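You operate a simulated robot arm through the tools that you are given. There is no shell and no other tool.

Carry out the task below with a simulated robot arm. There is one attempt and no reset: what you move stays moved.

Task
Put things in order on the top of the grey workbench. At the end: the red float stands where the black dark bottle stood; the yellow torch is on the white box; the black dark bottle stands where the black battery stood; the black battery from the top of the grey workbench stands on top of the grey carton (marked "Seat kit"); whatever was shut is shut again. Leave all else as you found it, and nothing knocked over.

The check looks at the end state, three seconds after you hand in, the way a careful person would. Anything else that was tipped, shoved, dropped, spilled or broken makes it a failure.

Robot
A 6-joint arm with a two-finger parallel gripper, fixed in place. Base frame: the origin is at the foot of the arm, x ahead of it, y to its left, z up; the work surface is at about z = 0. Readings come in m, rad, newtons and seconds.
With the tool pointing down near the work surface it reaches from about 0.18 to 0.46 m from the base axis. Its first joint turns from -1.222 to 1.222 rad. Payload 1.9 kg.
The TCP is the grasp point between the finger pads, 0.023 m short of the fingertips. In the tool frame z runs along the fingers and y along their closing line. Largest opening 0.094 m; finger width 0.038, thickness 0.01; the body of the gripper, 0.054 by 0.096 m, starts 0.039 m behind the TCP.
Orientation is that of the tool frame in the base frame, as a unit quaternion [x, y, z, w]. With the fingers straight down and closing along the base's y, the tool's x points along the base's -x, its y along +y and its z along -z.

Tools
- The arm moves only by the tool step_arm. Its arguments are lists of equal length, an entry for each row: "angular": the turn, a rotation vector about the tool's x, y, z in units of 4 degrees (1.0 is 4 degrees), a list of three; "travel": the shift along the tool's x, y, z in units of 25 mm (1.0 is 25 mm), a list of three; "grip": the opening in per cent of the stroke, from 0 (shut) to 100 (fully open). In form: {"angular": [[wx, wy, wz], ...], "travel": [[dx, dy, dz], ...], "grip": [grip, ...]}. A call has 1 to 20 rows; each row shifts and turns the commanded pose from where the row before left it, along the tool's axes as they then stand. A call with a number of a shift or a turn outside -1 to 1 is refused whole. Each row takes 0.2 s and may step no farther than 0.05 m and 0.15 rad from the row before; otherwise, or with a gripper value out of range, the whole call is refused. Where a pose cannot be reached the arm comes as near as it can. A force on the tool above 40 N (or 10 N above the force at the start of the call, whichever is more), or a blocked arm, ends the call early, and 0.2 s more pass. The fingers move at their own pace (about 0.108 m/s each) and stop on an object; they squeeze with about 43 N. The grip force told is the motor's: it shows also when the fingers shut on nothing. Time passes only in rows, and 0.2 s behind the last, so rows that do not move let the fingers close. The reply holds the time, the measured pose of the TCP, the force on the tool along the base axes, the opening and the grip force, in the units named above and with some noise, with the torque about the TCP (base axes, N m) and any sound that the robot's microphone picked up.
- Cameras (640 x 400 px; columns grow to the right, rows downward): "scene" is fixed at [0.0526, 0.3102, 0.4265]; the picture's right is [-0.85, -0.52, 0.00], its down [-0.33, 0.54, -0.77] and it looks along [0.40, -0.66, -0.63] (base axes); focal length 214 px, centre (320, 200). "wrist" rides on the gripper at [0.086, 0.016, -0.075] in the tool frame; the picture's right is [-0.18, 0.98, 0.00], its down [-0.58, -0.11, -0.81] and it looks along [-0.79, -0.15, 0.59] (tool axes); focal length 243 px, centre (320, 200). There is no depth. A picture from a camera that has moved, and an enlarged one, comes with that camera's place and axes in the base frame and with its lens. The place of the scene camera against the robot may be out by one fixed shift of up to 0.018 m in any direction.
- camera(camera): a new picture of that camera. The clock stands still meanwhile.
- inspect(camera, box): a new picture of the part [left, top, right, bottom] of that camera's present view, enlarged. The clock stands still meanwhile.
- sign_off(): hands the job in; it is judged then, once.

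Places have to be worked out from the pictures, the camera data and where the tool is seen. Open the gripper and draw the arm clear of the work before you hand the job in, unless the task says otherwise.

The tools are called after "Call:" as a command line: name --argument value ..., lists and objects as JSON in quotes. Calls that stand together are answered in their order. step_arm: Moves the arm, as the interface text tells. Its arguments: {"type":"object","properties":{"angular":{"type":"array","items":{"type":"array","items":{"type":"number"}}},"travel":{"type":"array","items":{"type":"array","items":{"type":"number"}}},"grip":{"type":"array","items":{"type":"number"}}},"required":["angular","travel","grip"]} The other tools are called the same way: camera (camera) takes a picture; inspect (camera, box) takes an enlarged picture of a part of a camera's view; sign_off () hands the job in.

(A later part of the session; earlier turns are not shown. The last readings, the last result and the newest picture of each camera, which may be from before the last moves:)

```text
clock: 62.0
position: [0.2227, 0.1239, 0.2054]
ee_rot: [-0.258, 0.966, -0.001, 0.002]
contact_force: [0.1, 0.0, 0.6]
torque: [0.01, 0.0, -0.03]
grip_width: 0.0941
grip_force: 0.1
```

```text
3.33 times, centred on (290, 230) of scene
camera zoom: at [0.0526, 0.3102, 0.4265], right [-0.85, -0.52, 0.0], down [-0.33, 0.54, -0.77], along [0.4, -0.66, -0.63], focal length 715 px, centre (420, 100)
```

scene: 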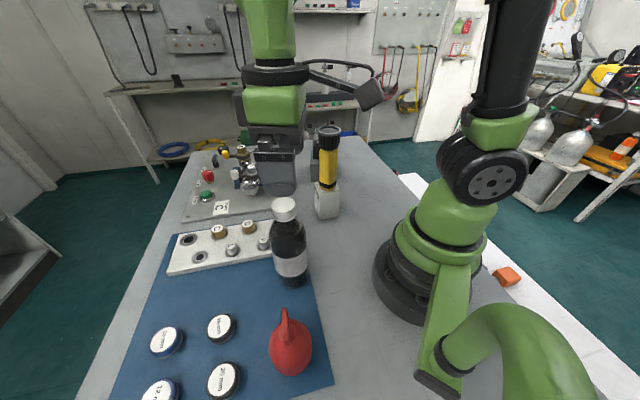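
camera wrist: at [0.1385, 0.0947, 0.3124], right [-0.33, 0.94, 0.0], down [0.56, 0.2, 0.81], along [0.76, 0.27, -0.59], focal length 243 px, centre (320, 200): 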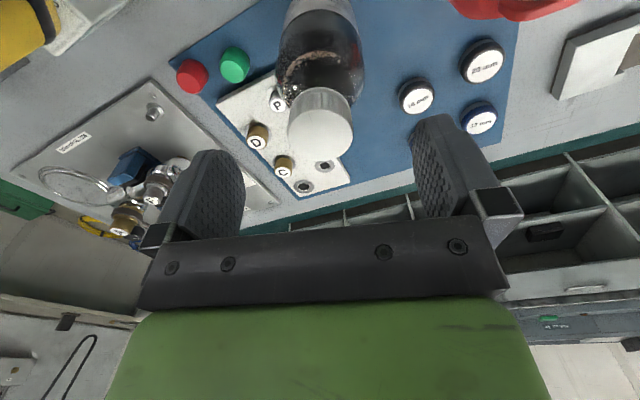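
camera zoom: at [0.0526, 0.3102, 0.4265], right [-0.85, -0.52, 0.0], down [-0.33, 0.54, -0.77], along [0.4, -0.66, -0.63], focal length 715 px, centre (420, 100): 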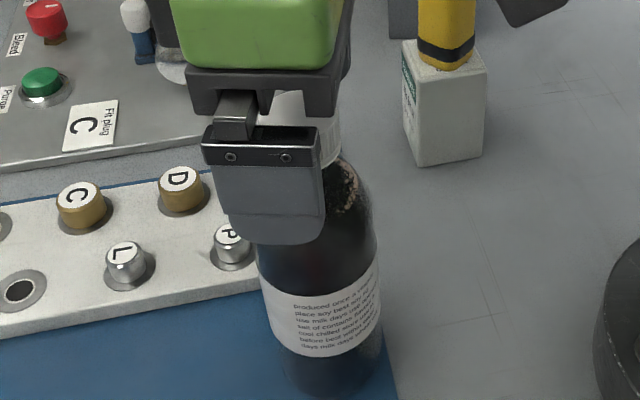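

Cap centre is ~1.4 mm toward −y of the tool and its lower rim at ≈0.1845; I nudge sideways, raise 2 mm so the tips stay on the cap, and close.

Call:
step_arm --angular '[[0, 0, 0], [0, 0, 0], [0, 0, 0], [0, 0, 0], [0, 0, 0], [0, 0, 0]]' --travel '[[-0.04, -0.05, -0.07], [0, 0, 0], [0, 0, 0], [0, 0, 0], [0, 0, 0], [0, 0, 0]]' --grip '[100, 60, 0, 0, 0, 0]'

Call:
inspect --camera "wrist" --box '[200, 60, 440, 210]'

Call:
inspect --camera "scene" --box '[250, 170, 330, 290]'

```text
clock: 63.4
position: [0.2247, 0.1248, 0.2071]
ee_rot: [-0.259, 0.966, 0.0, 0.001]
contact_force: [-0.1, 0.2, -0.7]
torque: [0.05, -0.01, 0.05]
grip_width: 0.0333
grip_force: 43.2
```

```text
2.67 times, centred on (320, 135) of wrist
camera zoom: at [0.1411, 0.0958, 0.2823], right [-0.33, 0.94, 0.0], down [0.56, 0.2, 0.81], along [0.76, 0.27, -0.59], focal length 647 px, centre (320, 373)
```

zoom: 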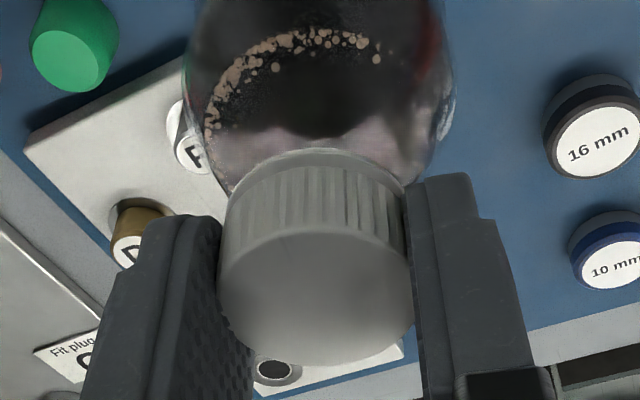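

```text
3.33 times, centred on (290, 230) of scene
camera zoom: at [0.0526, 0.3102, 0.4265], right [-0.85, -0.52, 0.0], down [-0.33, 0.54, -0.77], along [0.4, -0.66, -0.63], focal length 715 px, centre (420, 100)
```

zoom: 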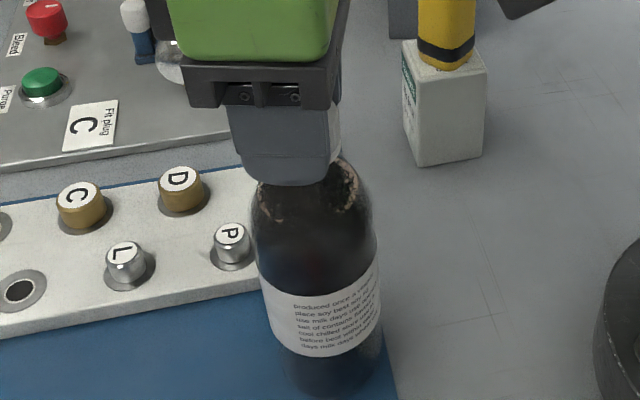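

Closed at 0.033 m on the cap. I lift a little and check that it holds.

Call:
step_arm --angular '[[0, 0, 0], [0, 0, 0], [0, 0, 0], [0, 0, 0]]' --travel '[[0, 0, -0.2], [0, 0, -0.3], [0, 0, -0.3], [0, 0, 0]]' --grip '[0, 0, 0, 0]'

Call:
inspect --camera "wrist" --box '[200, 60, 440, 210]'

Call:
inspect --camera "scene" --box '[250, 170, 330, 290]'

```text
clock: 64.4
position: [0.224, 0.1241, 0.2281]
ee_rot: [-0.259, 0.966, 0.0, 0.001]
contact_force: [0.5, -0.8, -6.0]
torque: [0.02, 0.0, 0.03]
grip_width: 0.0334
grip_force: 42.8
```

```text
2.67 times, centred on (320, 135) of wrist
camera zoom: at [0.141, 0.0958, 0.3024], right [-0.33, 0.94, 0.0], down [0.56, 0.2, 0.81], along [0.76, 0.27, -0.59], focal length 647 px, centre (320, 373)
```

zoom: 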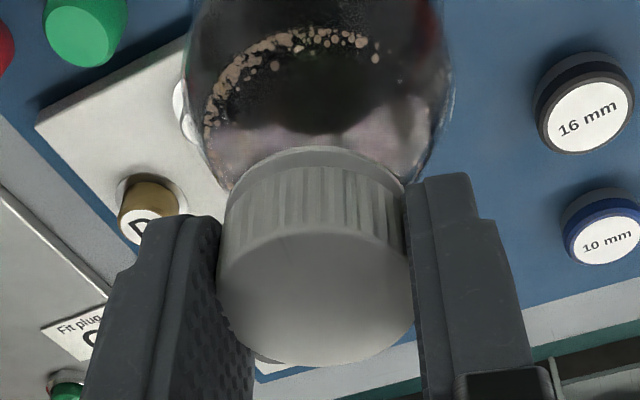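

```text
3.33 times, centred on (290, 230) of scene
camera zoom: at [0.0526, 0.3102, 0.4265], right [-0.85, -0.52, 0.0], down [-0.33, 0.54, -0.77], along [0.4, -0.66, -0.63], focal length 715 px, centre (420, 100)
```

zoom: 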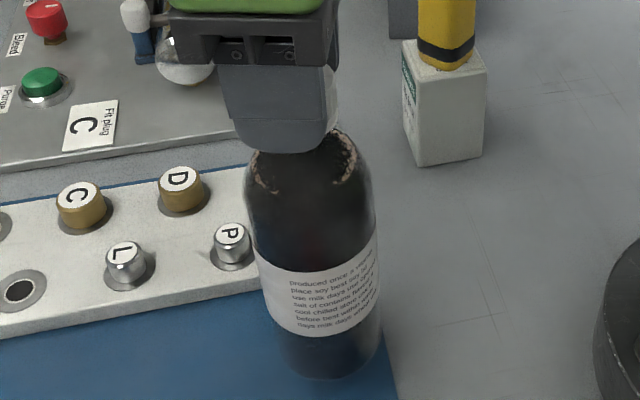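

The bottle (≈0.6 kg) hangs steady from the cap. I raise it high (bottom above the torch's top at 0.235) while drawing in to r≈0.21.

Call:
step_arm --angular '[[0, 0, 0], [0, 0, 0], [0, 0, 0], [0, 0, 0], [0, 0, 0], [0, 0, 0], [0, 0, 0], [0, 0, 0], [0, 0, 0], [0, 0, 0], [0, 0, 0], [0, 0, 0]]' --travel '[[0, 0, -0.5], [0, 0, -0.8], [0, 0, -0.8], [0, 0, -0.8], [0, 0, -0.8], [0.3, 0, -0.85], [0.3, 0, -0.85], [0.3, 0, -0.85], [0.3, 0, -0.85], [0.3, 0, -0.85], [0.3, 0, -0.85], [0, 0, 0]]' --grip '[0, 0, 0, 0, 0, 0, 0, 0, 0, 0, 0, 0]'

Call:
camera --camera "scene"

Call:
camera --camera "wrist"

```text
clock: 67.0
position: [0.1847, 0.1019, 0.4481]
ee_rot: [-0.259, 0.966, 0.0, 0.001]
contact_force: [-0.1, 0.3, -5.1]
torque: [0.01, -0.03, 0.0]
grip_width: 0.034
grip_force: 43.0
```

```text
taken
```

scene: 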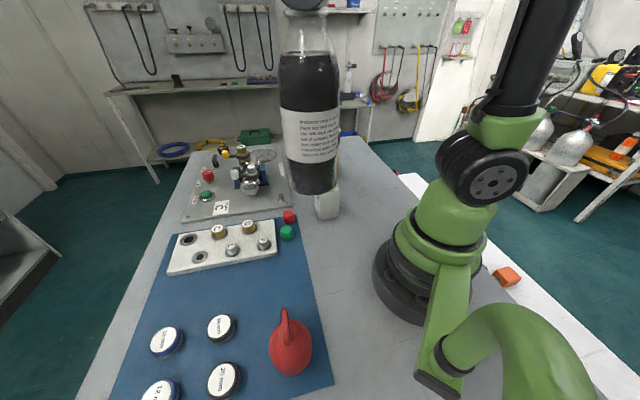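

```text
taken
camera wrist: at [0.1017, 0.0739, 0.523], right [-0.33, 0.94, 0.0], down [0.56, 0.2, 0.81], along [0.76, 0.27, -0.59], focal length 243 px, centre (320, 200)
```

wrist: 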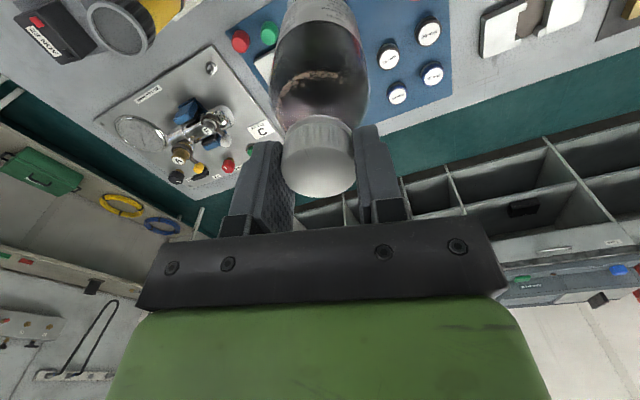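

Everything hangs well (bottle bottom ≈0.241). I swing round the base at r≈0.21, raising another centimetre, passing inside and above the torch.

Call:
step_arm --angular '[[0, 0, 0.6], [0, 0, 1], [0, 0, 1], [0, 0, 1], [0, 0, 1], [0, 0, 1], [0, 0, 1], [0, 0, 1], [0, 0, 1], [0, 0, 0]]' --travel '[[0.01, -0.353, -0.15], [0.02, -0.589, -0.15], [0.02, -0.589, -0.1], [0.02, -0.589, 0], [0.02, -0.589, 0], [0.02, -0.589, 0], [0.02, -0.589, 0], [0.02, -0.589, 0], [0.02, -0.589, 0], [0, 0, 0]]' --grip '[0, 0, 0, 0, 0, 0, 0, 0, 0, 0]'

Call:
camera --camera "scene"

Call:
camera --camera "wrist"

```text
clock: 69.2
position: [0.2123, -0.0187, 0.4585]
ee_rot: [0.04, 0.999, 0.0, 0.002]
contact_force: [-0.1, -0.5, -3.8]
torque: [-0.02, -0.02, -0.01]
grip_width: 0.034
grip_force: 43.2
```

```text
taken
```

scene: 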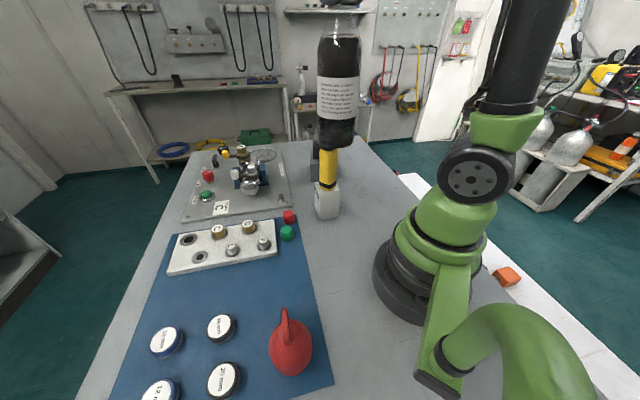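

```text
taken
camera wrist: at [0.1279, 0.005, 0.5324], right [0.26, 0.97, 0.0], down [0.57, -0.15, 0.81], along [0.78, -0.21, -0.59], focal length 243 px, centre (320, 200)
```

wrist: 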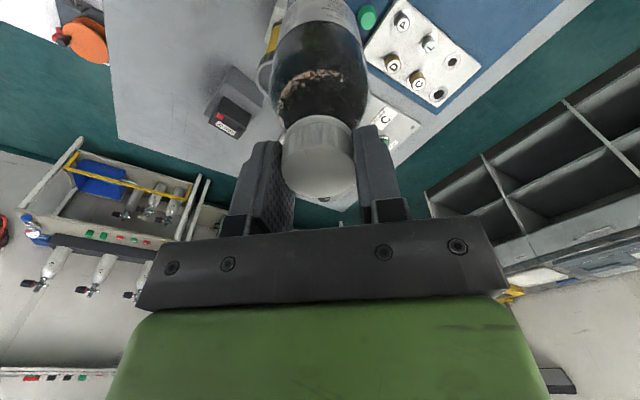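

Bottle bottom ≈0.2515, above and inside the torch. I continue the swing to azimuth ≈ −53°.

Call:
step_arm --angular '[[0, 0, 0.6], [0, 0, 1], [0, 0, 1], [0, 0, 1], [0, 0, 1], [0, 0, 1], [0, 0, 1], [0, 0, 1], [0, 0, 1], [0, 0, 1], [0, 0, 1], [0, 0, 1], [0, 0, 0.8], [0, 0, 0]]' --travel '[[0.01, -0.356, 0], [0.02, -0.594, 0], [0.02, -0.594, 0], [0.02, -0.594, 0], [0.02, -0.594, 0], [0.02, -0.594, 0], [0.02, -0.594, 0], [0.02, -0.594, 0], [0.02, -0.594, 0], [0.02, -0.594, 0], [0.02, -0.594, 0], [0.02, -0.594, 0], [0.01, -0.475, 0], [0, 0, 0]]' --grip '[0, 0, 0, 0, 0, 0, 0, 0, 0, 0, 0, 0, 0, 0]'

Call:
camera --camera "scene"

Call:
camera --camera "wrist"

```text
clock: 72.2
position: [0.1268, -0.1743, 0.4573]
ee_rot: [0.455, 0.891, 0.0, 0.001]
contact_force: [-0.2, 0.5, -6.3]
torque: [0.0, 0.01, 0.04]
grip_width: 0.0339
grip_force: 42.7
```

```text
taken
```

scene: 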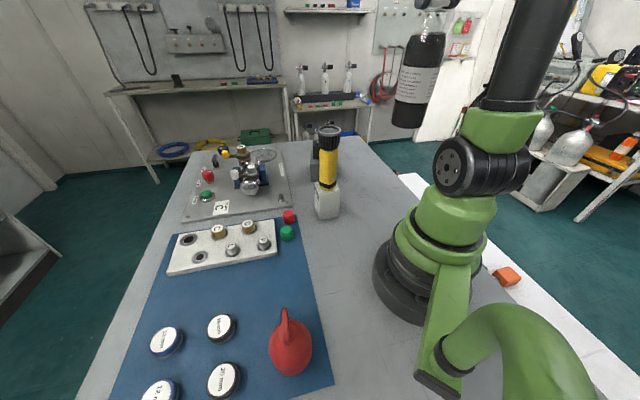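

```text
taken
camera wrist: at [0.089, -0.0943, 0.5325], right [0.9, 0.43, 0.0], down [0.25, -0.53, 0.81], along [0.35, -0.73, -0.59], focal length 243 px, centre (320, 200)
```

wrist: 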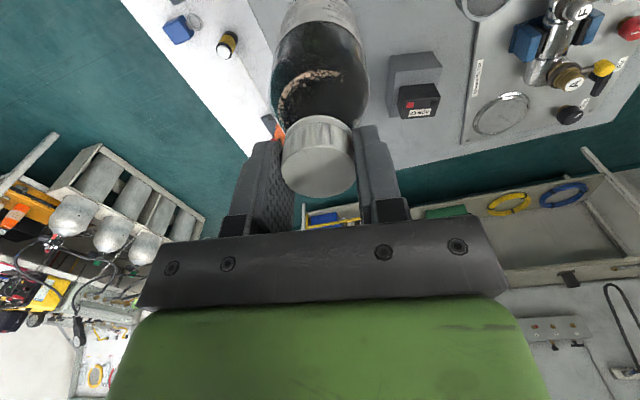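

Bottle is steady at azimuth −54°. I lower it first, then extend outward to above the battery's old spot (TCP ≈ (0.197, −0.277), allowing for the bottle axis ≈6 mm inside the TCP).

Call:
step_arm --angular '[[0, 0, 0], [0, 0, 0], [0, 0, 0], [0, 0, 0], [0, 0, 0], [0, 0, 0], [0, 0, 0], [0, 0, 0], [0, 0, 0], [0, 0, 0], [0, 0, 0], [0, 0, 0], [0, 0, 0]]' --travel '[[0, 0, 0.6], [0, 0, 0.8], [0, 0, 0.8], [0, 0, 0.8], [0, 0, 0.8], [-0.712, -0.02, 0.5], [-0.712, -0.02, 0.5], [-0.712, -0.02, 0.5], [-0.712, -0.02, 0.5], [-0.712, -0.02, 0.5], [-0.712, -0.02, 0.5], [-0.712, -0.02, 0.5], [0, 0, 0]]' --grip '[0, 0, 0, 0, 0, 0, 0, 0, 0, 0, 0, 0, 0]'

Call:
camera --camera "scene"

Call:
inspect --camera "wrist" --box '[220, 0, 420, 10]'

Call:
inspect --camera "scene" --box '[330, 90, 430, 200]'

```text
clock: 75.0
position: [0.198, -0.2785, 0.2752]
ee_rot: [0.454, 0.891, 0.0, 0.001]
contact_force: [0.3, 0.5, -4.3]
torque: [-0.01, -0.01, 0.01]
grip_width: 0.0339
grip_force: 42.1
```

```text
taken
```

scene: 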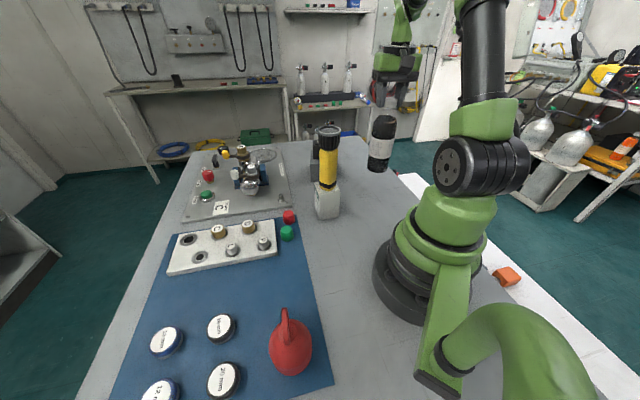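

```text
3.20 times, centred on (320, 5) of wrist
camera zoom: at [0.1593, -0.1988, 0.35], right [0.9, 0.43, 0.0], down [0.25, -0.53, 0.81], along [0.35, -0.73, -0.59], focal length 776 px, centre (320, 824)
```

zoom: 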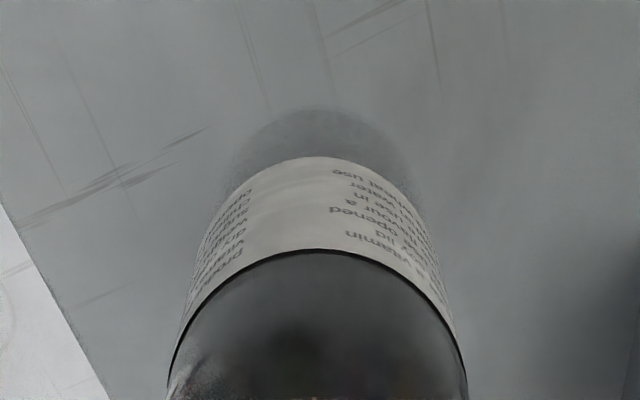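

```text
3.64 times, centred on (380, 145) of scene
camera zoom: at [0.0526, 0.3102, 0.4265], right [-0.85, -0.52, 0.0], down [-0.33, 0.54, -0.77], along [0.4, -0.66, -0.63], focal length 780 px, centre (102, 400)
```

zoom: 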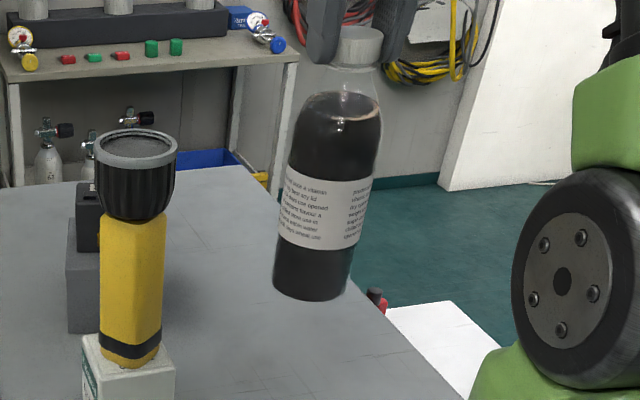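

The bottle hangs upright within a couple of degrees. I shift 5 mm inward to centre on (0.1936, −0.2722) and lower to just above the bench.

Call:
step_arm --angular '[[0, 0, 0], [0, 0, 0], [0, 0, 0], [0, 0, 0], [0, 0, 0], [0, 0, 0]]' --travel '[[0.2, 0, 0.3], [0, 0, 0.6], [0, 0, 0.6], [0, 0, 0.6], [0, 0, 0.3], [0, 0, 0]]' --grip '[0, 0, 0, 0, 0, 0]'

Call:
inspect --camera "scene" --box '[330, 90, 430, 200]'

Call:
inspect --camera "wrist" --box '[220, 0, 420, 10]'

```text
clock: 76.4
position: [0.1935, -0.2739, 0.2152]
ee_rot: [0.454, 0.891, 0.0, 0.002]
contact_force: [0.1, 0.5, -5.2]
torque: [0.01, -0.04, 0.01]
grip_width: 0.0341
grip_force: 42.5
```

```text
3.64 times, centred on (380, 145) of scene
camera zoom: at [0.0526, 0.3102, 0.4265], right [-0.85, -0.52, 0.0], down [-0.33, 0.54, -0.77], along [0.4, -0.66, -0.63], focal length 780 px, centre (102, 400)
```

zoom: 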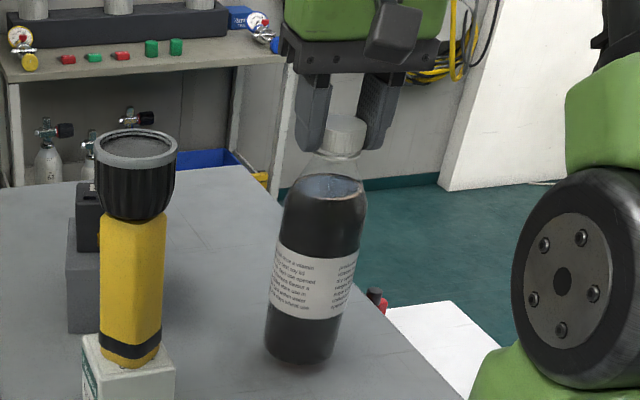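

```text
3.20 times, centred on (320, 5) of wrist
camera zoom: at [0.1562, -0.194, 0.2895], right [0.9, 0.43, 0.0], down [0.25, -0.53, 0.81], along [0.35, -0.73, -0.59], focal length 776 px, centre (320, 824)
```

zoom: 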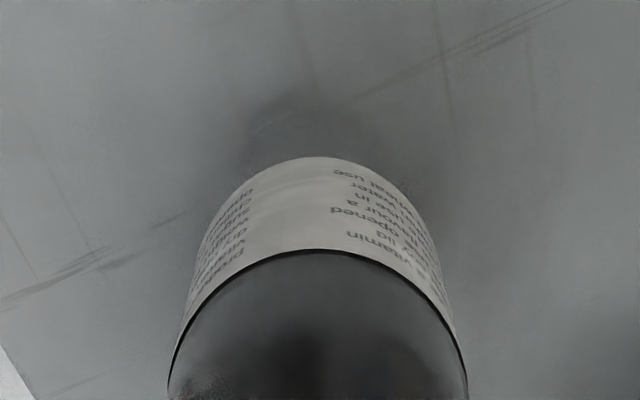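

Base is about a centimetre above the bench. I lower in small steps watching the force.

Call:
step_arm --angular '[[0, 0, 0], [0, 0, 0], [0, 0, 0]]' --travel '[[0, 0, 0.15], [0, 0, 0.1], [0, 0, 0]]' --grip '[0, 0, 0]'

```text
clock: 77.2
position: [0.195, -0.2737, 0.2086]
ee_rot: [0.454, 0.891, 0.0, 0.002]
contact_force: [-0.1, 0.4, -5.6]
torque: [0.0, -0.02, 0.01]
grip_width: 0.0341
grip_force: 42.9
```

Call:
step_arm --angular '[[0, 0, 0], [0, 0, 0]]' --travel '[[0, 0, 0.08], [0, 0, 0]]' --grip '[0, 0]'

```text
clock: 77.8
position: [0.1948, -0.274, 0.2059]
ee_rot: [0.454, 0.891, 0.001, 0.001]
contact_force: [-0.3, 0.5, -6.1]
torque: [-0.01, -0.01, 0.0]
grip_width: 0.034
grip_force: 43.0
```

No contact yet; I continue by 1.5 mm steps.

Call:
step_arm --angular '[[0, 0, 0], [0, 0, 0]]' --travel '[[0, 0, 0.06], [0, 0, 0]]' --grip '[0, 0]'

```text
clock: 78.4
position: [0.1946, -0.2732, 0.2055]
ee_rot: [0.454, 0.891, -0.001, 0.001]
contact_force: [0.4, -0.3, -4.9]
torque: [-0.01, -0.03, 0.01]
grip_width: 0.0344
grip_force: 43.2
```

Call:
step_arm --angular '[[0, 0, 0], [0, 0, 0]]' --travel '[[0, 0, 0.06], [0, 0, 0]]' --grip '[0, 0]'

Call:
inspect --camera "scene" --box '[330, 100, 430, 210]'

```text
clock: 79.0
position: [0.1943, -0.2732, 0.205]
ee_rot: [0.454, 0.891, -0.001, 0.002]
contact_force: [-1.2, 0.5, 3.4]
torque: [0.01, 0.1, 0.0]
grip_width: 0.0341
grip_force: 43.4
```

```text
3.64 times, centred on (380, 155) of scene
camera zoom: at [0.0526, 0.3102, 0.4265], right [-0.85, -0.52, 0.0], down [-0.33, 0.54, -0.77], along [0.4, -0.66, -0.63], focal length 780 px, centre (102, 364)
```

zoom: 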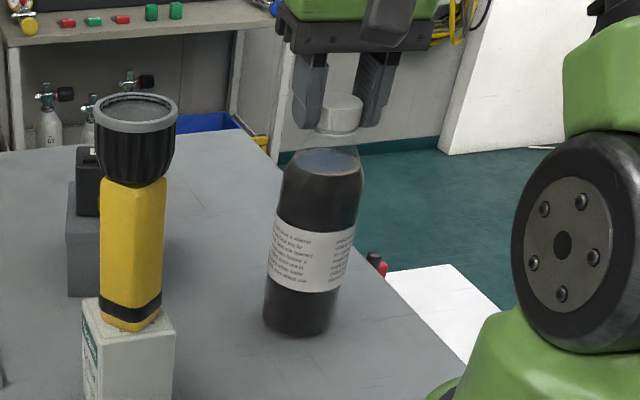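

Contact with the bench (≈9 N). I ease off and open gently.

Call:
step_arm --angular '[[0, 0, 0], [0, 0, 0], [0, 0, 0], [0, 0, 0], [0, 0, 0]]' --travel '[[0, 0, -0.02], [0, 0, 0], [0, 0, 0], [0, 0, 0], [0, 0, 0]]' --grip '[0, 45, 70, 100, 100]'

Call:
camera --camera "wrist"

Call:
inspect --camera "scene" --box '[330, 100, 430, 210]'

```text
clock: 80.2
position: [0.195, -0.2747, 0.2051]
ee_rot: [0.454, 0.891, 0.0, 0.001]
contact_force: [0.8, -0.5, -0.5]
torque: [0.01, -0.02, -0.01]
grip_width: 0.0942
grip_force: 0.0
```

```text
taken
camera wrist: at [0.1564, -0.1937, 0.2791], right [0.9, 0.43, 0.0], down [0.25, -0.53, 0.81], along [0.35, -0.73, -0.59], focal length 243 px, centre (320, 200)
```

wrist: 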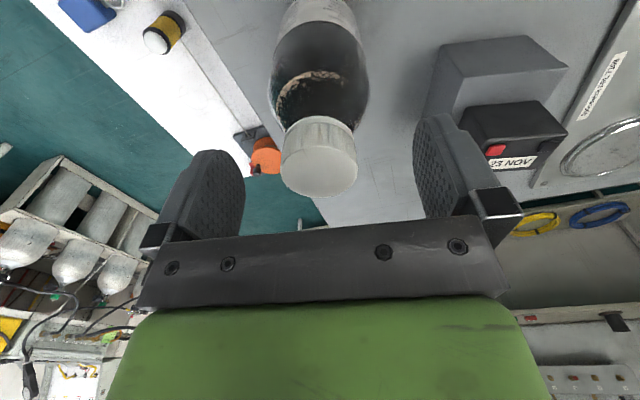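

```text
3.64 times, centred on (380, 155) of scene
camera zoom: at [0.0526, 0.3102, 0.4265], right [-0.85, -0.52, 0.0], down [-0.33, 0.54, -0.77], along [0.4, -0.66, -0.63], focal length 780 px, centre (102, 364)
```

zoom: 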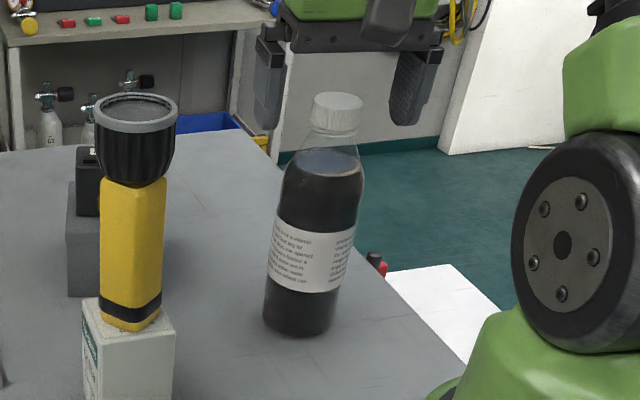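

The bottle stands free on the battery's old spot. I rise straight up, then draw inward and up.

Call:
step_arm --angular '[[0, 0, 0], [0, 0, 0], [0, 0, 0], [0, 0, 0], [0, 0, 0], [0, 0, 0], [0, 0, 0], [0, 0, 0], [0, 0, 0]]' --travel '[[0, 0, -0.5], [0, 0, -0.9], [0, 0, -0.9], [0, 0, -0.9], [0, 0, -0.6], [0.8, 0, -0.3], [0.8, 0, -0.3], [0.8, 0, -0.3], [0.8, 0, -0.3]]' --grip '[100, 100, 100, 100, 100, 100, 100, 100, 100]'

Call:
camera --camera "scene"

Call:
inspect --camera "wrist" --box '[0, 0, 640, 6]'

```text
clock: 82.2
position: [0.1462, -0.2078, 0.3277]
ee_rot: [0.454, 0.891, 0.001, 0.001]
contact_force: [-0.1, 0.4, -0.6]
torque: [0.0, 0.05, 0.01]
grip_width: 0.094
grip_force: 0.0
```

```text
taken
```

scene: 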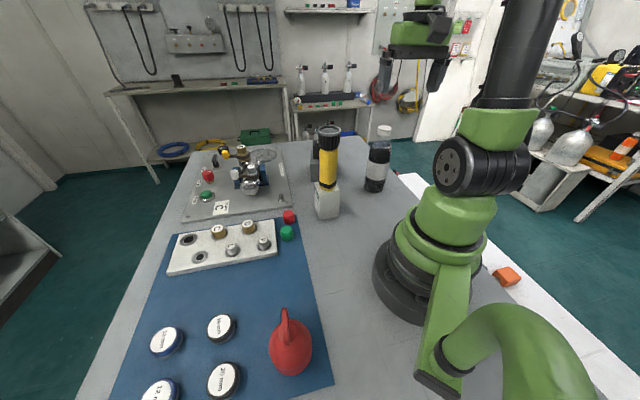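

```text
1.00 times, centred on (320, 3) of wrist (not enlarged: the box is as wide or as high as the picture)
camera zoom: at [0.1084, -0.1277, 0.4031], right [0.9, 0.43, 0.0], down [0.25, -0.53, 0.81], along [0.35, -0.73, -0.59], focal length 243 px, centre (320, 397)
```

zoom: 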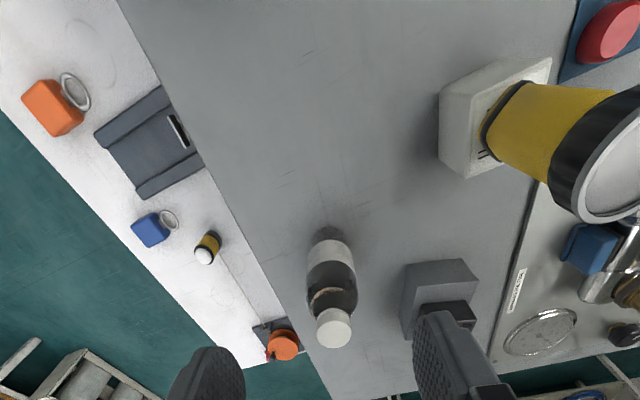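

The bottle stands at ≈ (0.193, −0.275). Now I swing the empty gripper (tips at ≈0.305, well above the torch) round toward the float.

Call:
step_arm --angular '[[0, 0, -1], [0, 0, -1], [0, 0, -1], [0, 0, -1], [0, 0, -1], [0, 0, -1], [0, 0, -1], [0, 0, -1], [0, 0, -1], [0, 0, -1], [0, 0, -1], [0, 0, -1], [0, 0, -1], [0, 0, -1], [0, 0, -1], [0, 0, -1], [0, 0, -1], [0, 0, -1], [0, 0, -1], [0, 0, -1]]' --travel '[[0.15, 0.709, -0.05], [0.15, 0.709, -0.05], [0.1, 0.709, -0.05], [0.05, 0.69, -0.05], [0.05, 0.68, -0.05], [0.05, 0.67, 0], [0.05, 0.66, 0], [0.025, 0.66, 0], [0.025, 0.66, 0], [0.025, 0.66, 0], [0.025, 0.66, 0], [0.025, 0.66, 0], [0.025, 0.66, 0], [0.025, 0.66, 0], [0.025, 0.66, 0], [0.025, 0.66, 0], [0.025, 0.66, 0], [0.025, 0.66, 0], [0.025, 0.66, 0], [0.025, 0.66, 0]]' --grip '[100, 100, 100, 100, 100, 100, 100, 100, 100, 100, 100, 100, 100, 100, 100, 100, 100, 100, 100, 100]'

Call:
camera --camera "wrist"

Call:
inspect --camera "wrist" --box '[0, 0, 640, 6]'

```text
clock: 86.4
position: [0.2171, 0.0977, 0.3348]
ee_rot: [-0.225, 0.974, -0.001, 0.001]
contact_force: [1.0, 0.2, -1.0]
torque: [0.02, 0.01, -0.02]
grip_width: 0.0942
grip_force: 0.1
```

```text
taken
camera wrist: at [0.1321, 0.0741, 0.4105], right [-0.27, 0.96, 0.0], down [0.57, 0.16, 0.81], along [0.78, 0.21, -0.59], focal length 243 px, centre (320, 200)
```

wrist: 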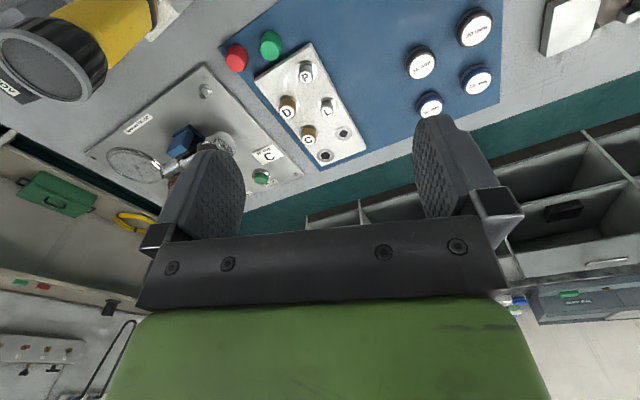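

```text
1.00 times, centred on (320, 3) of wrist (not enlarged: the box is as wide or as high as the picture)
camera zoom: at [0.1321, 0.0741, 0.4105], right [-0.27, 0.96, 0.0], down [0.57, 0.16, 0.81], along [0.78, 0.21, -0.59], focal length 243 px, centre (320, 397)
```

zoom: 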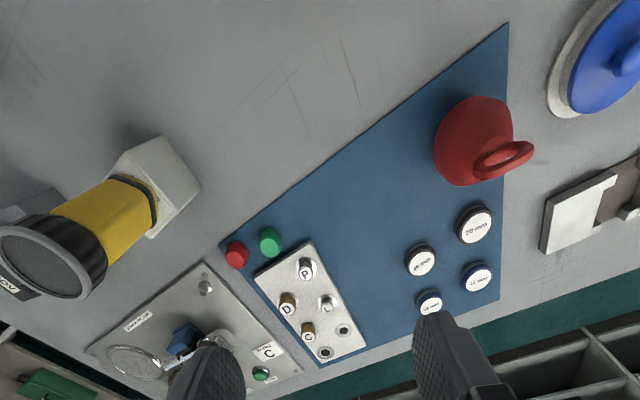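

I move toward the float for a closer look (facing ≈58°).

Call:
step_arm --angular '[[0, 0, -1], [0, 0, -1], [0, 0, -1], [0, 0, -1], [0, 0, -1], [0, 0, -1], [0, 0, -1], [0, 0, -1], [0, 0, 0]]' --travel '[[0.1, 0.54, 0], [0.1, 0.54, 0], [0.1, 0.54, 0], [0.1, 0.54, 0], [0.1, 0.54, 0], [0.1, 0.54, 0], [0.1, 0.54, 0], [0.1, 0.54, 0], [0, 0, 0]]' --grip '[100, 100, 100, 100, 100, 100, 100, 100, 100]'

Call:
camera --camera "wrist"

Call:
inspect --camera "wrist" --box '[240, 0, 480, 6]'

Call:
inspect --camera "scene" --box '[240, 290, 340, 390]'

```text
clock: 88.4
position: [0.1333, 0.1665, 0.337]
ee_rot: [-0.485, 0.875, -0.001, 0.002]
contact_force: [-0.6, 0.5, 0.5]
torque: [0.01, 0.0, -0.05]
grip_width: 0.0937
grip_force: 0.1
```

```text
taken
camera wrist: at [0.0729, 0.1028, 0.411], right [-0.74, 0.68, 0.0], down [0.4, 0.44, 0.81], along [0.55, 0.59, -0.59], focal length 243 px, centre (320, 200)
```

wrist: 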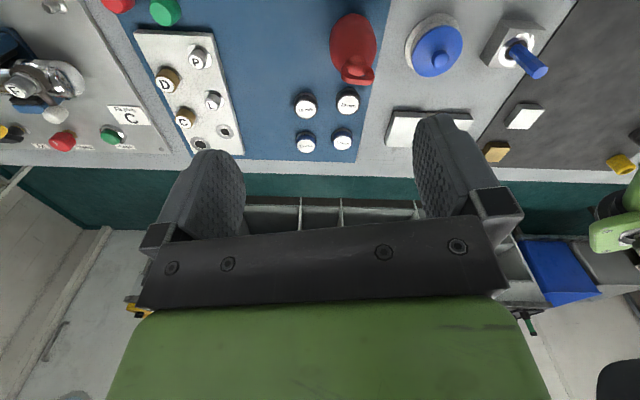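

```text
2.67 times, centred on (360, 3) of wrist
camera zoom: at [0.0729, 0.1028, 0.411], right [-0.74, 0.68, 0.0], down [0.4, 0.44, 0.81], along [0.55, 0.59, -0.59], focal length 647 px, centre (213, 725)
```

zoom: 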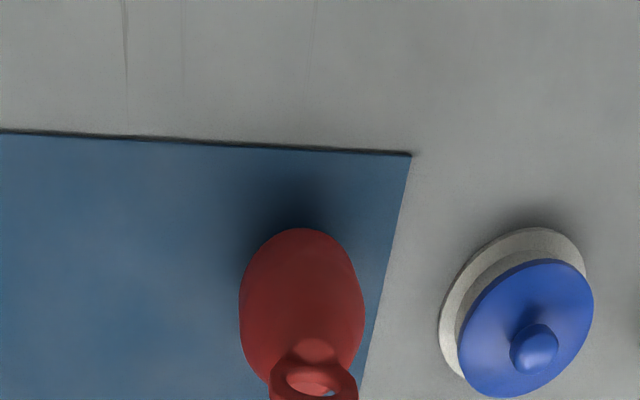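

```text
4.00 times, centred on (290, 340) of scene
camera zoom: at [0.0526, 0.3102, 0.4265], right [-0.85, -0.52, 0.0], down [-0.33, 0.54, -0.77], along [0.4, -0.66, -0.63], focal length 858 px, centre (440, -360)
```

zoom: 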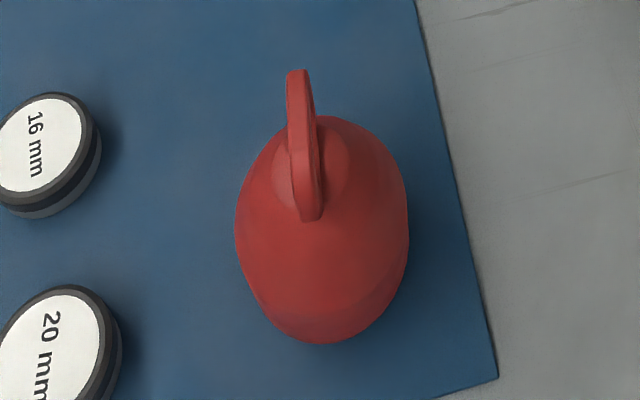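

I zoom on the float's body and ring from here for height and ring orientation.

Call:
inspect --camera "wrist" --box '[310, 0, 400, 96]'

Call:
inspect --camera "scene" --box '[260, 300, 320, 340]'

```text
4.17 times, centred on (355, 48) of wrist
camera zoom: at [0.0729, 0.1028, 0.411], right [-0.74, 0.68, 0.0], down [0.4, 0.44, 0.81], along [0.55, 0.59, -0.59], focal length 1011 px, centre (174, 833)
```

zoom: 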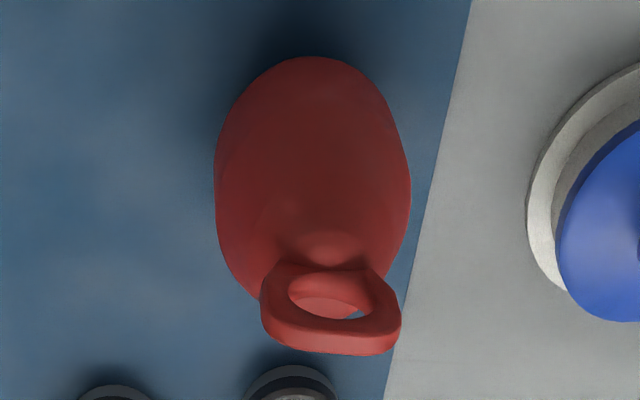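

```text
10.00 times, centred on (290, 320) of scene
camera zoom: at [0.0526, 0.3102, 0.4265], right [-0.85, -0.52, 0.0], down [-0.33, 0.54, -0.77], along [0.4, -0.66, -0.63], focal length 2145 px, centre (620, -1000)
```

zoom: 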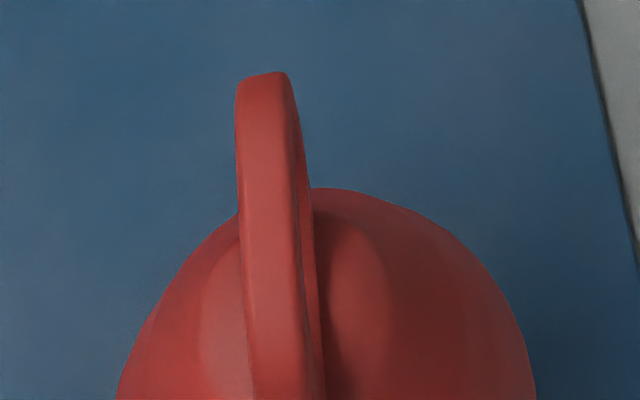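

Float axis ≈ (0.138, 0.240); its ring plate is ≈0.048 wide, ≈7 mm thick, centred at z≈0.12 (top ≈0.143), lying along az ≈ 135°. I plan to grip the ring across its width with yaw ≈45°, and go to a hover above it first.

Call:
step_arm --angular '[[0, 0, 0], [0, 0, 0], [0, 0, 0], [0, 0, 0], [0, 0, 0], [0, 0, 0], [0, 0, 0.81], [0, 0, 0.81], [0, 0, 0.81], [0, 0, 0.81], [0, 0, 0]]' --travel '[[-0.431, 0.235, 0.55], [-0.431, 0.235, 0.55], [-0.431, 0.235, 0.55], [-0.431, 0.235, 0.55], [-0.431, 0.235, 0.55], [-0.431, 0.235, 0.55], [0, 0, 0], [0, 0, 0], [0, 0, 0], [0, 0, 0], [0, 0, 0]]' --grip '[100, 100, 100, 100, 100, 100, 100, 100, 100, 100, 100]'

Call:
camera --camera "wrist"

Call:
camera --camera "scene"

Call:
inspect --camera "wrist" --box '[240, 0, 420, 110]'

```text
clock: 90.8
position: [0.1382, 0.2417, 0.2523]
ee_rot: [-0.383, 0.924, 0.0, 0.001]
contact_force: [0.3, -0.4, 0.7]
torque: [0.0, 0.02, 0.01]
grip_width: 0.094
grip_force: 0.0
```

```text
taken
camera wrist: at [0.0648, 0.1913, 0.3269], right [-0.56, 0.83, 0.0], down [0.49, 0.33, 0.81], along [0.67, 0.45, -0.59], focal length 243 px, centre (320, 200)
```

wrist: 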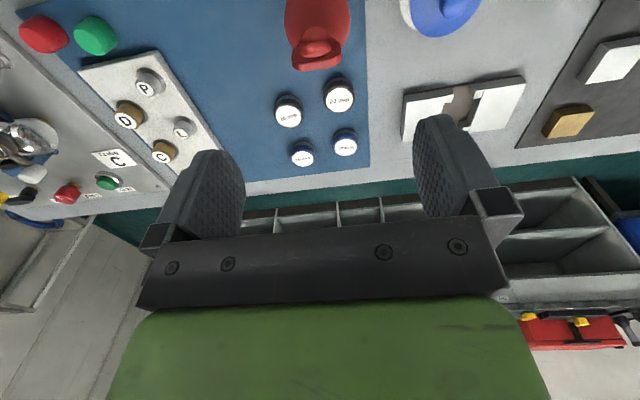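

```text
taken
```

scene: 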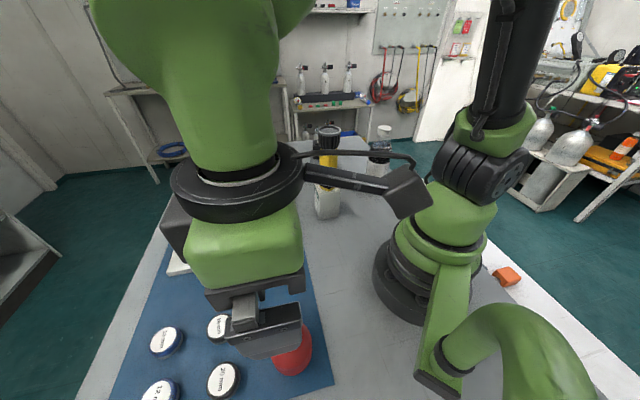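

```text
3.56 times, centred on (330, 55) of wrist
camera zoom: at [0.0648, 0.1913, 0.3269], right [-0.56, 0.83, 0.0], down [0.49, 0.33, 0.81], along [0.67, 0.45, -0.59], focal length 863 px, centre (284, 716)
```

zoom: 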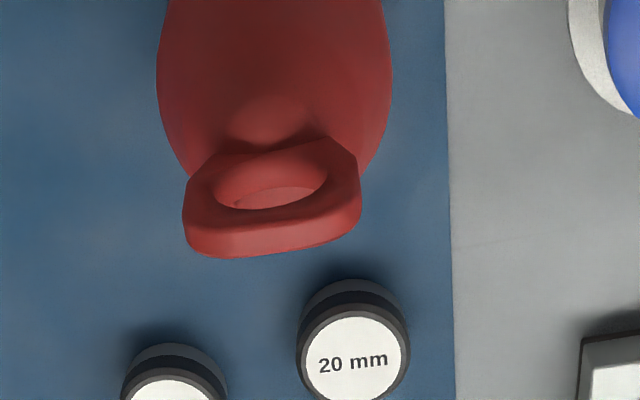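

In the tool frame the ring runs nearly along the closing line (≈5° off), centre ≈3 mm to −y, width ≈0.04. I correct both and come down to just above the ring.

Call:
step_arm --angular '[[0, 0, 0.585], [0, 0, 0.585], [0, 0, 0], [0, 0, 0], [0, 0, 0], [0, 0, 0], [0, 0, 0]]' --travel '[[-0.01, -0.13, 0], [0, 0, 0], [0, 0, 0.75], [0, 0, 0.75], [0, 0, 0.75], [0, 0, 0.75], [0, 0, 0]]' --grip '[100, 100, 100, 100, 100, 100, 100]'

Call:
camera --camera "wrist"

Call:
inspect --camera "wrist" --box '[240, 60, 400, 160]'

Call:
inspect --camera "scene" --box '[220, 260, 340, 390]'

```text
clock: 92.4
position: [0.1399, 0.2372, 0.1765]
ee_rot: [-0.344, 0.939, -0.001, 0.001]
contact_force: [-0.3, -0.5, 0.2]
torque: [0.04, -0.01, -0.02]
grip_width: 0.0942
grip_force: 0.1
```

```text
taken
camera wrist: at [0.0635, 0.194, 0.2505], right [-0.5, 0.87, 0.0], down [0.51, 0.29, 0.81], along [0.7, 0.4, -0.59], focal length 243 px, centre (320, 200)
```

wrist: 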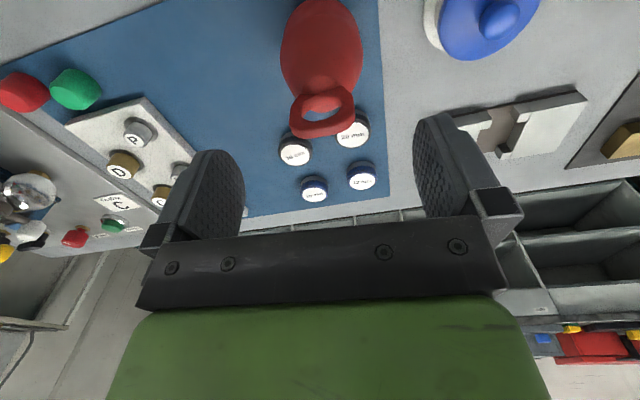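

```text
4.00 times, centred on (320, 110) of wrist
camera zoom: at [0.0635, 0.194, 0.2505], right [-0.5, 0.87, 0.0], down [0.51, 0.29, 0.81], along [0.7, 0.4, -0.59], focal length 970 px, centre (320, 560)
```

zoom: 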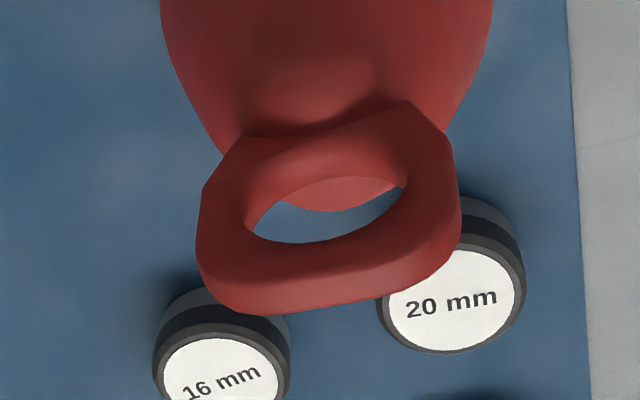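

```text
3.08 times, centred on (280, 325) of scene
camera zoom: at [0.0526, 0.3102, 0.4265], right [-0.85, -0.52, 0.0], down [-0.33, 0.54, -0.77], along [0.4, -0.66, -0.63], focal length 660 px, centre (443, -185)
```

zoom: 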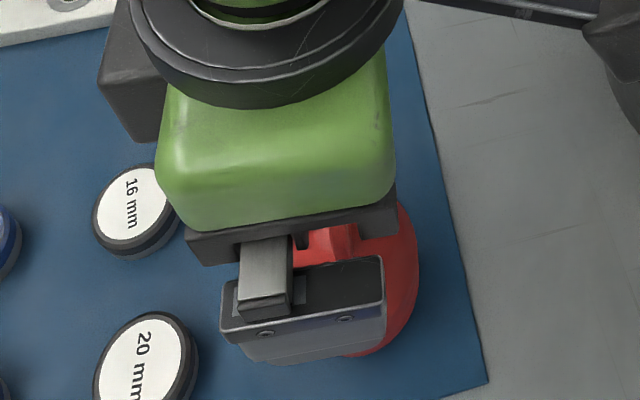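

Ring centre now within 2 mm of the TCP; its span is ≈0.102–0.138 in z. I correct slightly and descend to TCP z≈0.120 (tips ≈0.097, above the body dome).

Call:
step_arm --angular '[[0, 0, 0.5], [0, 0, 0], [0, 0, 0], [0, 0, 0], [0, 0, 0], [0, 0, 0]]' --travel '[[-0.08, 0.02, 0], [0, 0, 0.56], [0, 0, 0.56], [0, 0, 0.56], [0, 0, 0.56], [0, 0, 0]]' --grip '[100, 100, 100, 100, 100, 100]'

Call:
inspect --camera "wrist" --box '[210, 80, 450, 230]'

Call:
inspect --camera "scene" --box '[220, 270, 340, 400]'

```text
clock: 93.8
position: [0.1419, 0.2393, 0.1204]
ee_rot: [-0.328, 0.945, -0.001, 0.001]
contact_force: [0.2, 0.6, 0.2]
torque: [0.0, 0.01, 0.01]
grip_width: 0.0942
grip_force: 0.1
```

```text
2.67 times, centred on (330, 155) of wrist
camera zoom: at [0.0639, 0.1985, 0.1954], right [-0.47, 0.89, 0.0], down [0.52, 0.28, 0.81], along [0.72, 0.37, -0.59], focal length 647 px, centre (293, 320)
```

zoom: 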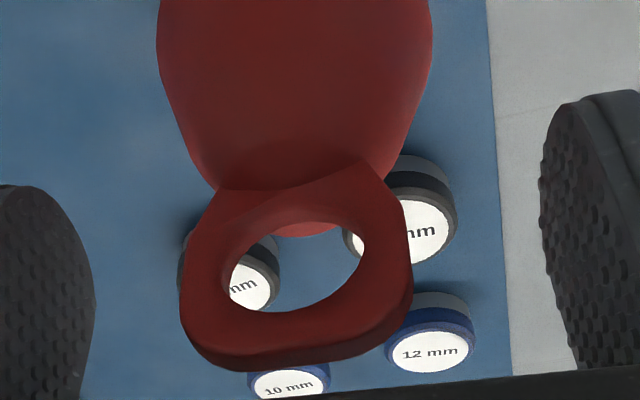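

```text
3.08 times, centred on (280, 335) of scene
camera zoom: at [0.0526, 0.3102, 0.4265], right [-0.85, -0.52, 0.0], down [-0.33, 0.54, -0.77], along [0.4, -0.66, -0.63], focal length 660 px, centre (443, -215)
```

zoom: 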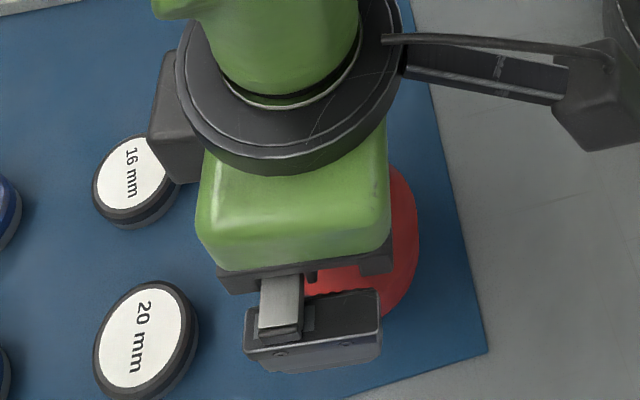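

The ring is centred at the TCP (spans ±0.0205 along the closing line). I close on it.

Call:
step_arm --angular '[[0, 0, 0], [0, 0, 0], [0, 0, 0], [0, 0, 0], [0, 0, 0]]' --travel '[[0, 0, 0], [0, 0, 0], [0, 0, 0], [0, 0, 0], [0, 0, 0]]' --grip '[60, 0, 0, 0, 0]'

Call:
inspect --camera "wrist" --box '[210, 80, 450, 230]'

```text
clock: 95.0
position: [0.1432, 0.2388, 0.1204]
ee_rot: [-0.329, 0.944, -0.001, 0.002]
contact_force: [-0.2, -0.3, 0.4]
torque: [0.03, -0.01, -0.01]
grip_width: 0.0364
grip_force: 42.9
```

```text
2.67 times, centred on (330, 155) of wrist
camera zoom: at [0.0639, 0.1986, 0.1956], right [-0.47, 0.89, 0.0], down [0.52, 0.28, 0.81], along [0.72, 0.37, -0.59], focal length 647 px, centre (293, 320)
```

zoom: 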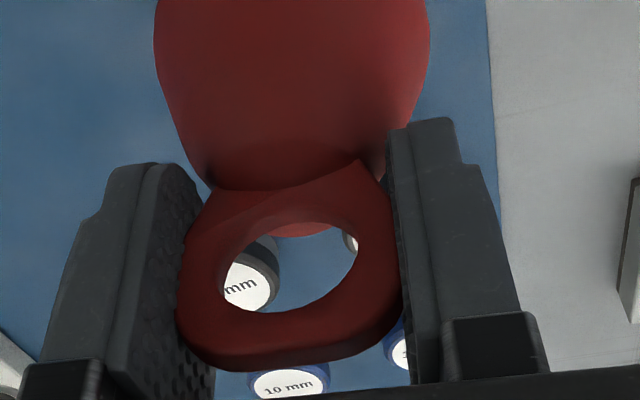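

Gripped at 0.036 m on the ring. I lift slightly and check.

Call:
step_arm --angular '[[0, 0, 0], [0, 0, 0], [0, 0, 0], [0, 0, 0]]' --travel '[[0, 0, -0.2], [0, 0, -0.4], [0, 0, -0.4], [0, 0, 0]]' --grip '[0, 0, 0, 0]'

Call:
inspect --camera "wrist" --box '[210, 80, 450, 230]'

Call:
inspect --camera "scene" --box '[220, 260, 340, 390]'

```text
clock: 96.0
position: [0.1414, 0.2393, 0.1467]
ee_rot: [-0.329, 0.944, 0.0, 0.002]
contact_force: [-0.3, -0.4, -1.4]
torque: [-0.01, -0.01, 0.02]
grip_width: 0.0366
grip_force: 42.2
```

```text
2.67 times, centred on (330, 155) of wrist
camera zoom: at [0.0638, 0.1991, 0.2211], right [-0.47, 0.89, 0.0], down [0.52, 0.28, 0.81], along [0.72, 0.37, -0.59], focal length 647 px, centre (293, 320)
```

zoom: 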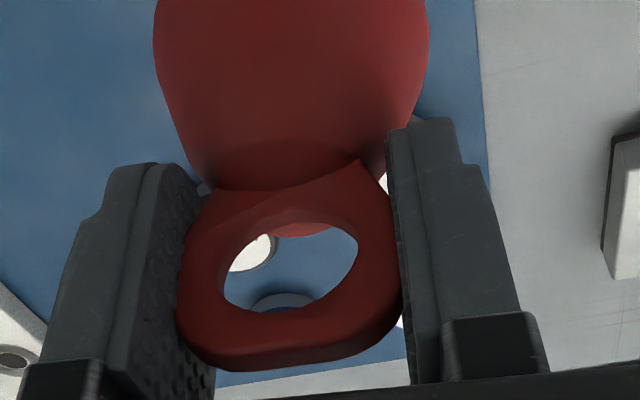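

```text
3.08 times, centred on (280, 325) of scene
camera zoom: at [0.0526, 0.3102, 0.4265], right [-0.85, -0.52, 0.0], down [-0.33, 0.54, -0.77], along [0.4, -0.66, -0.63], focal length 660 px, centre (443, -185)
```

zoom: 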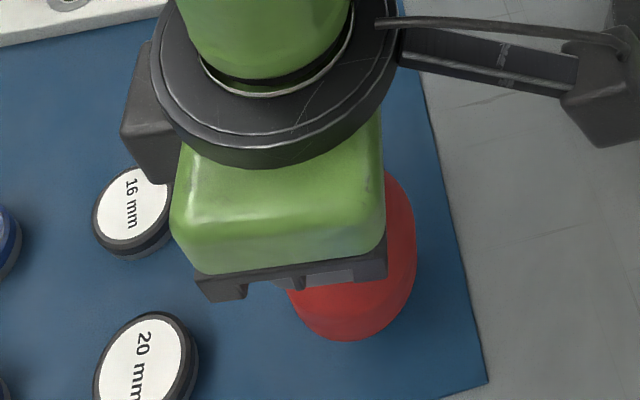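

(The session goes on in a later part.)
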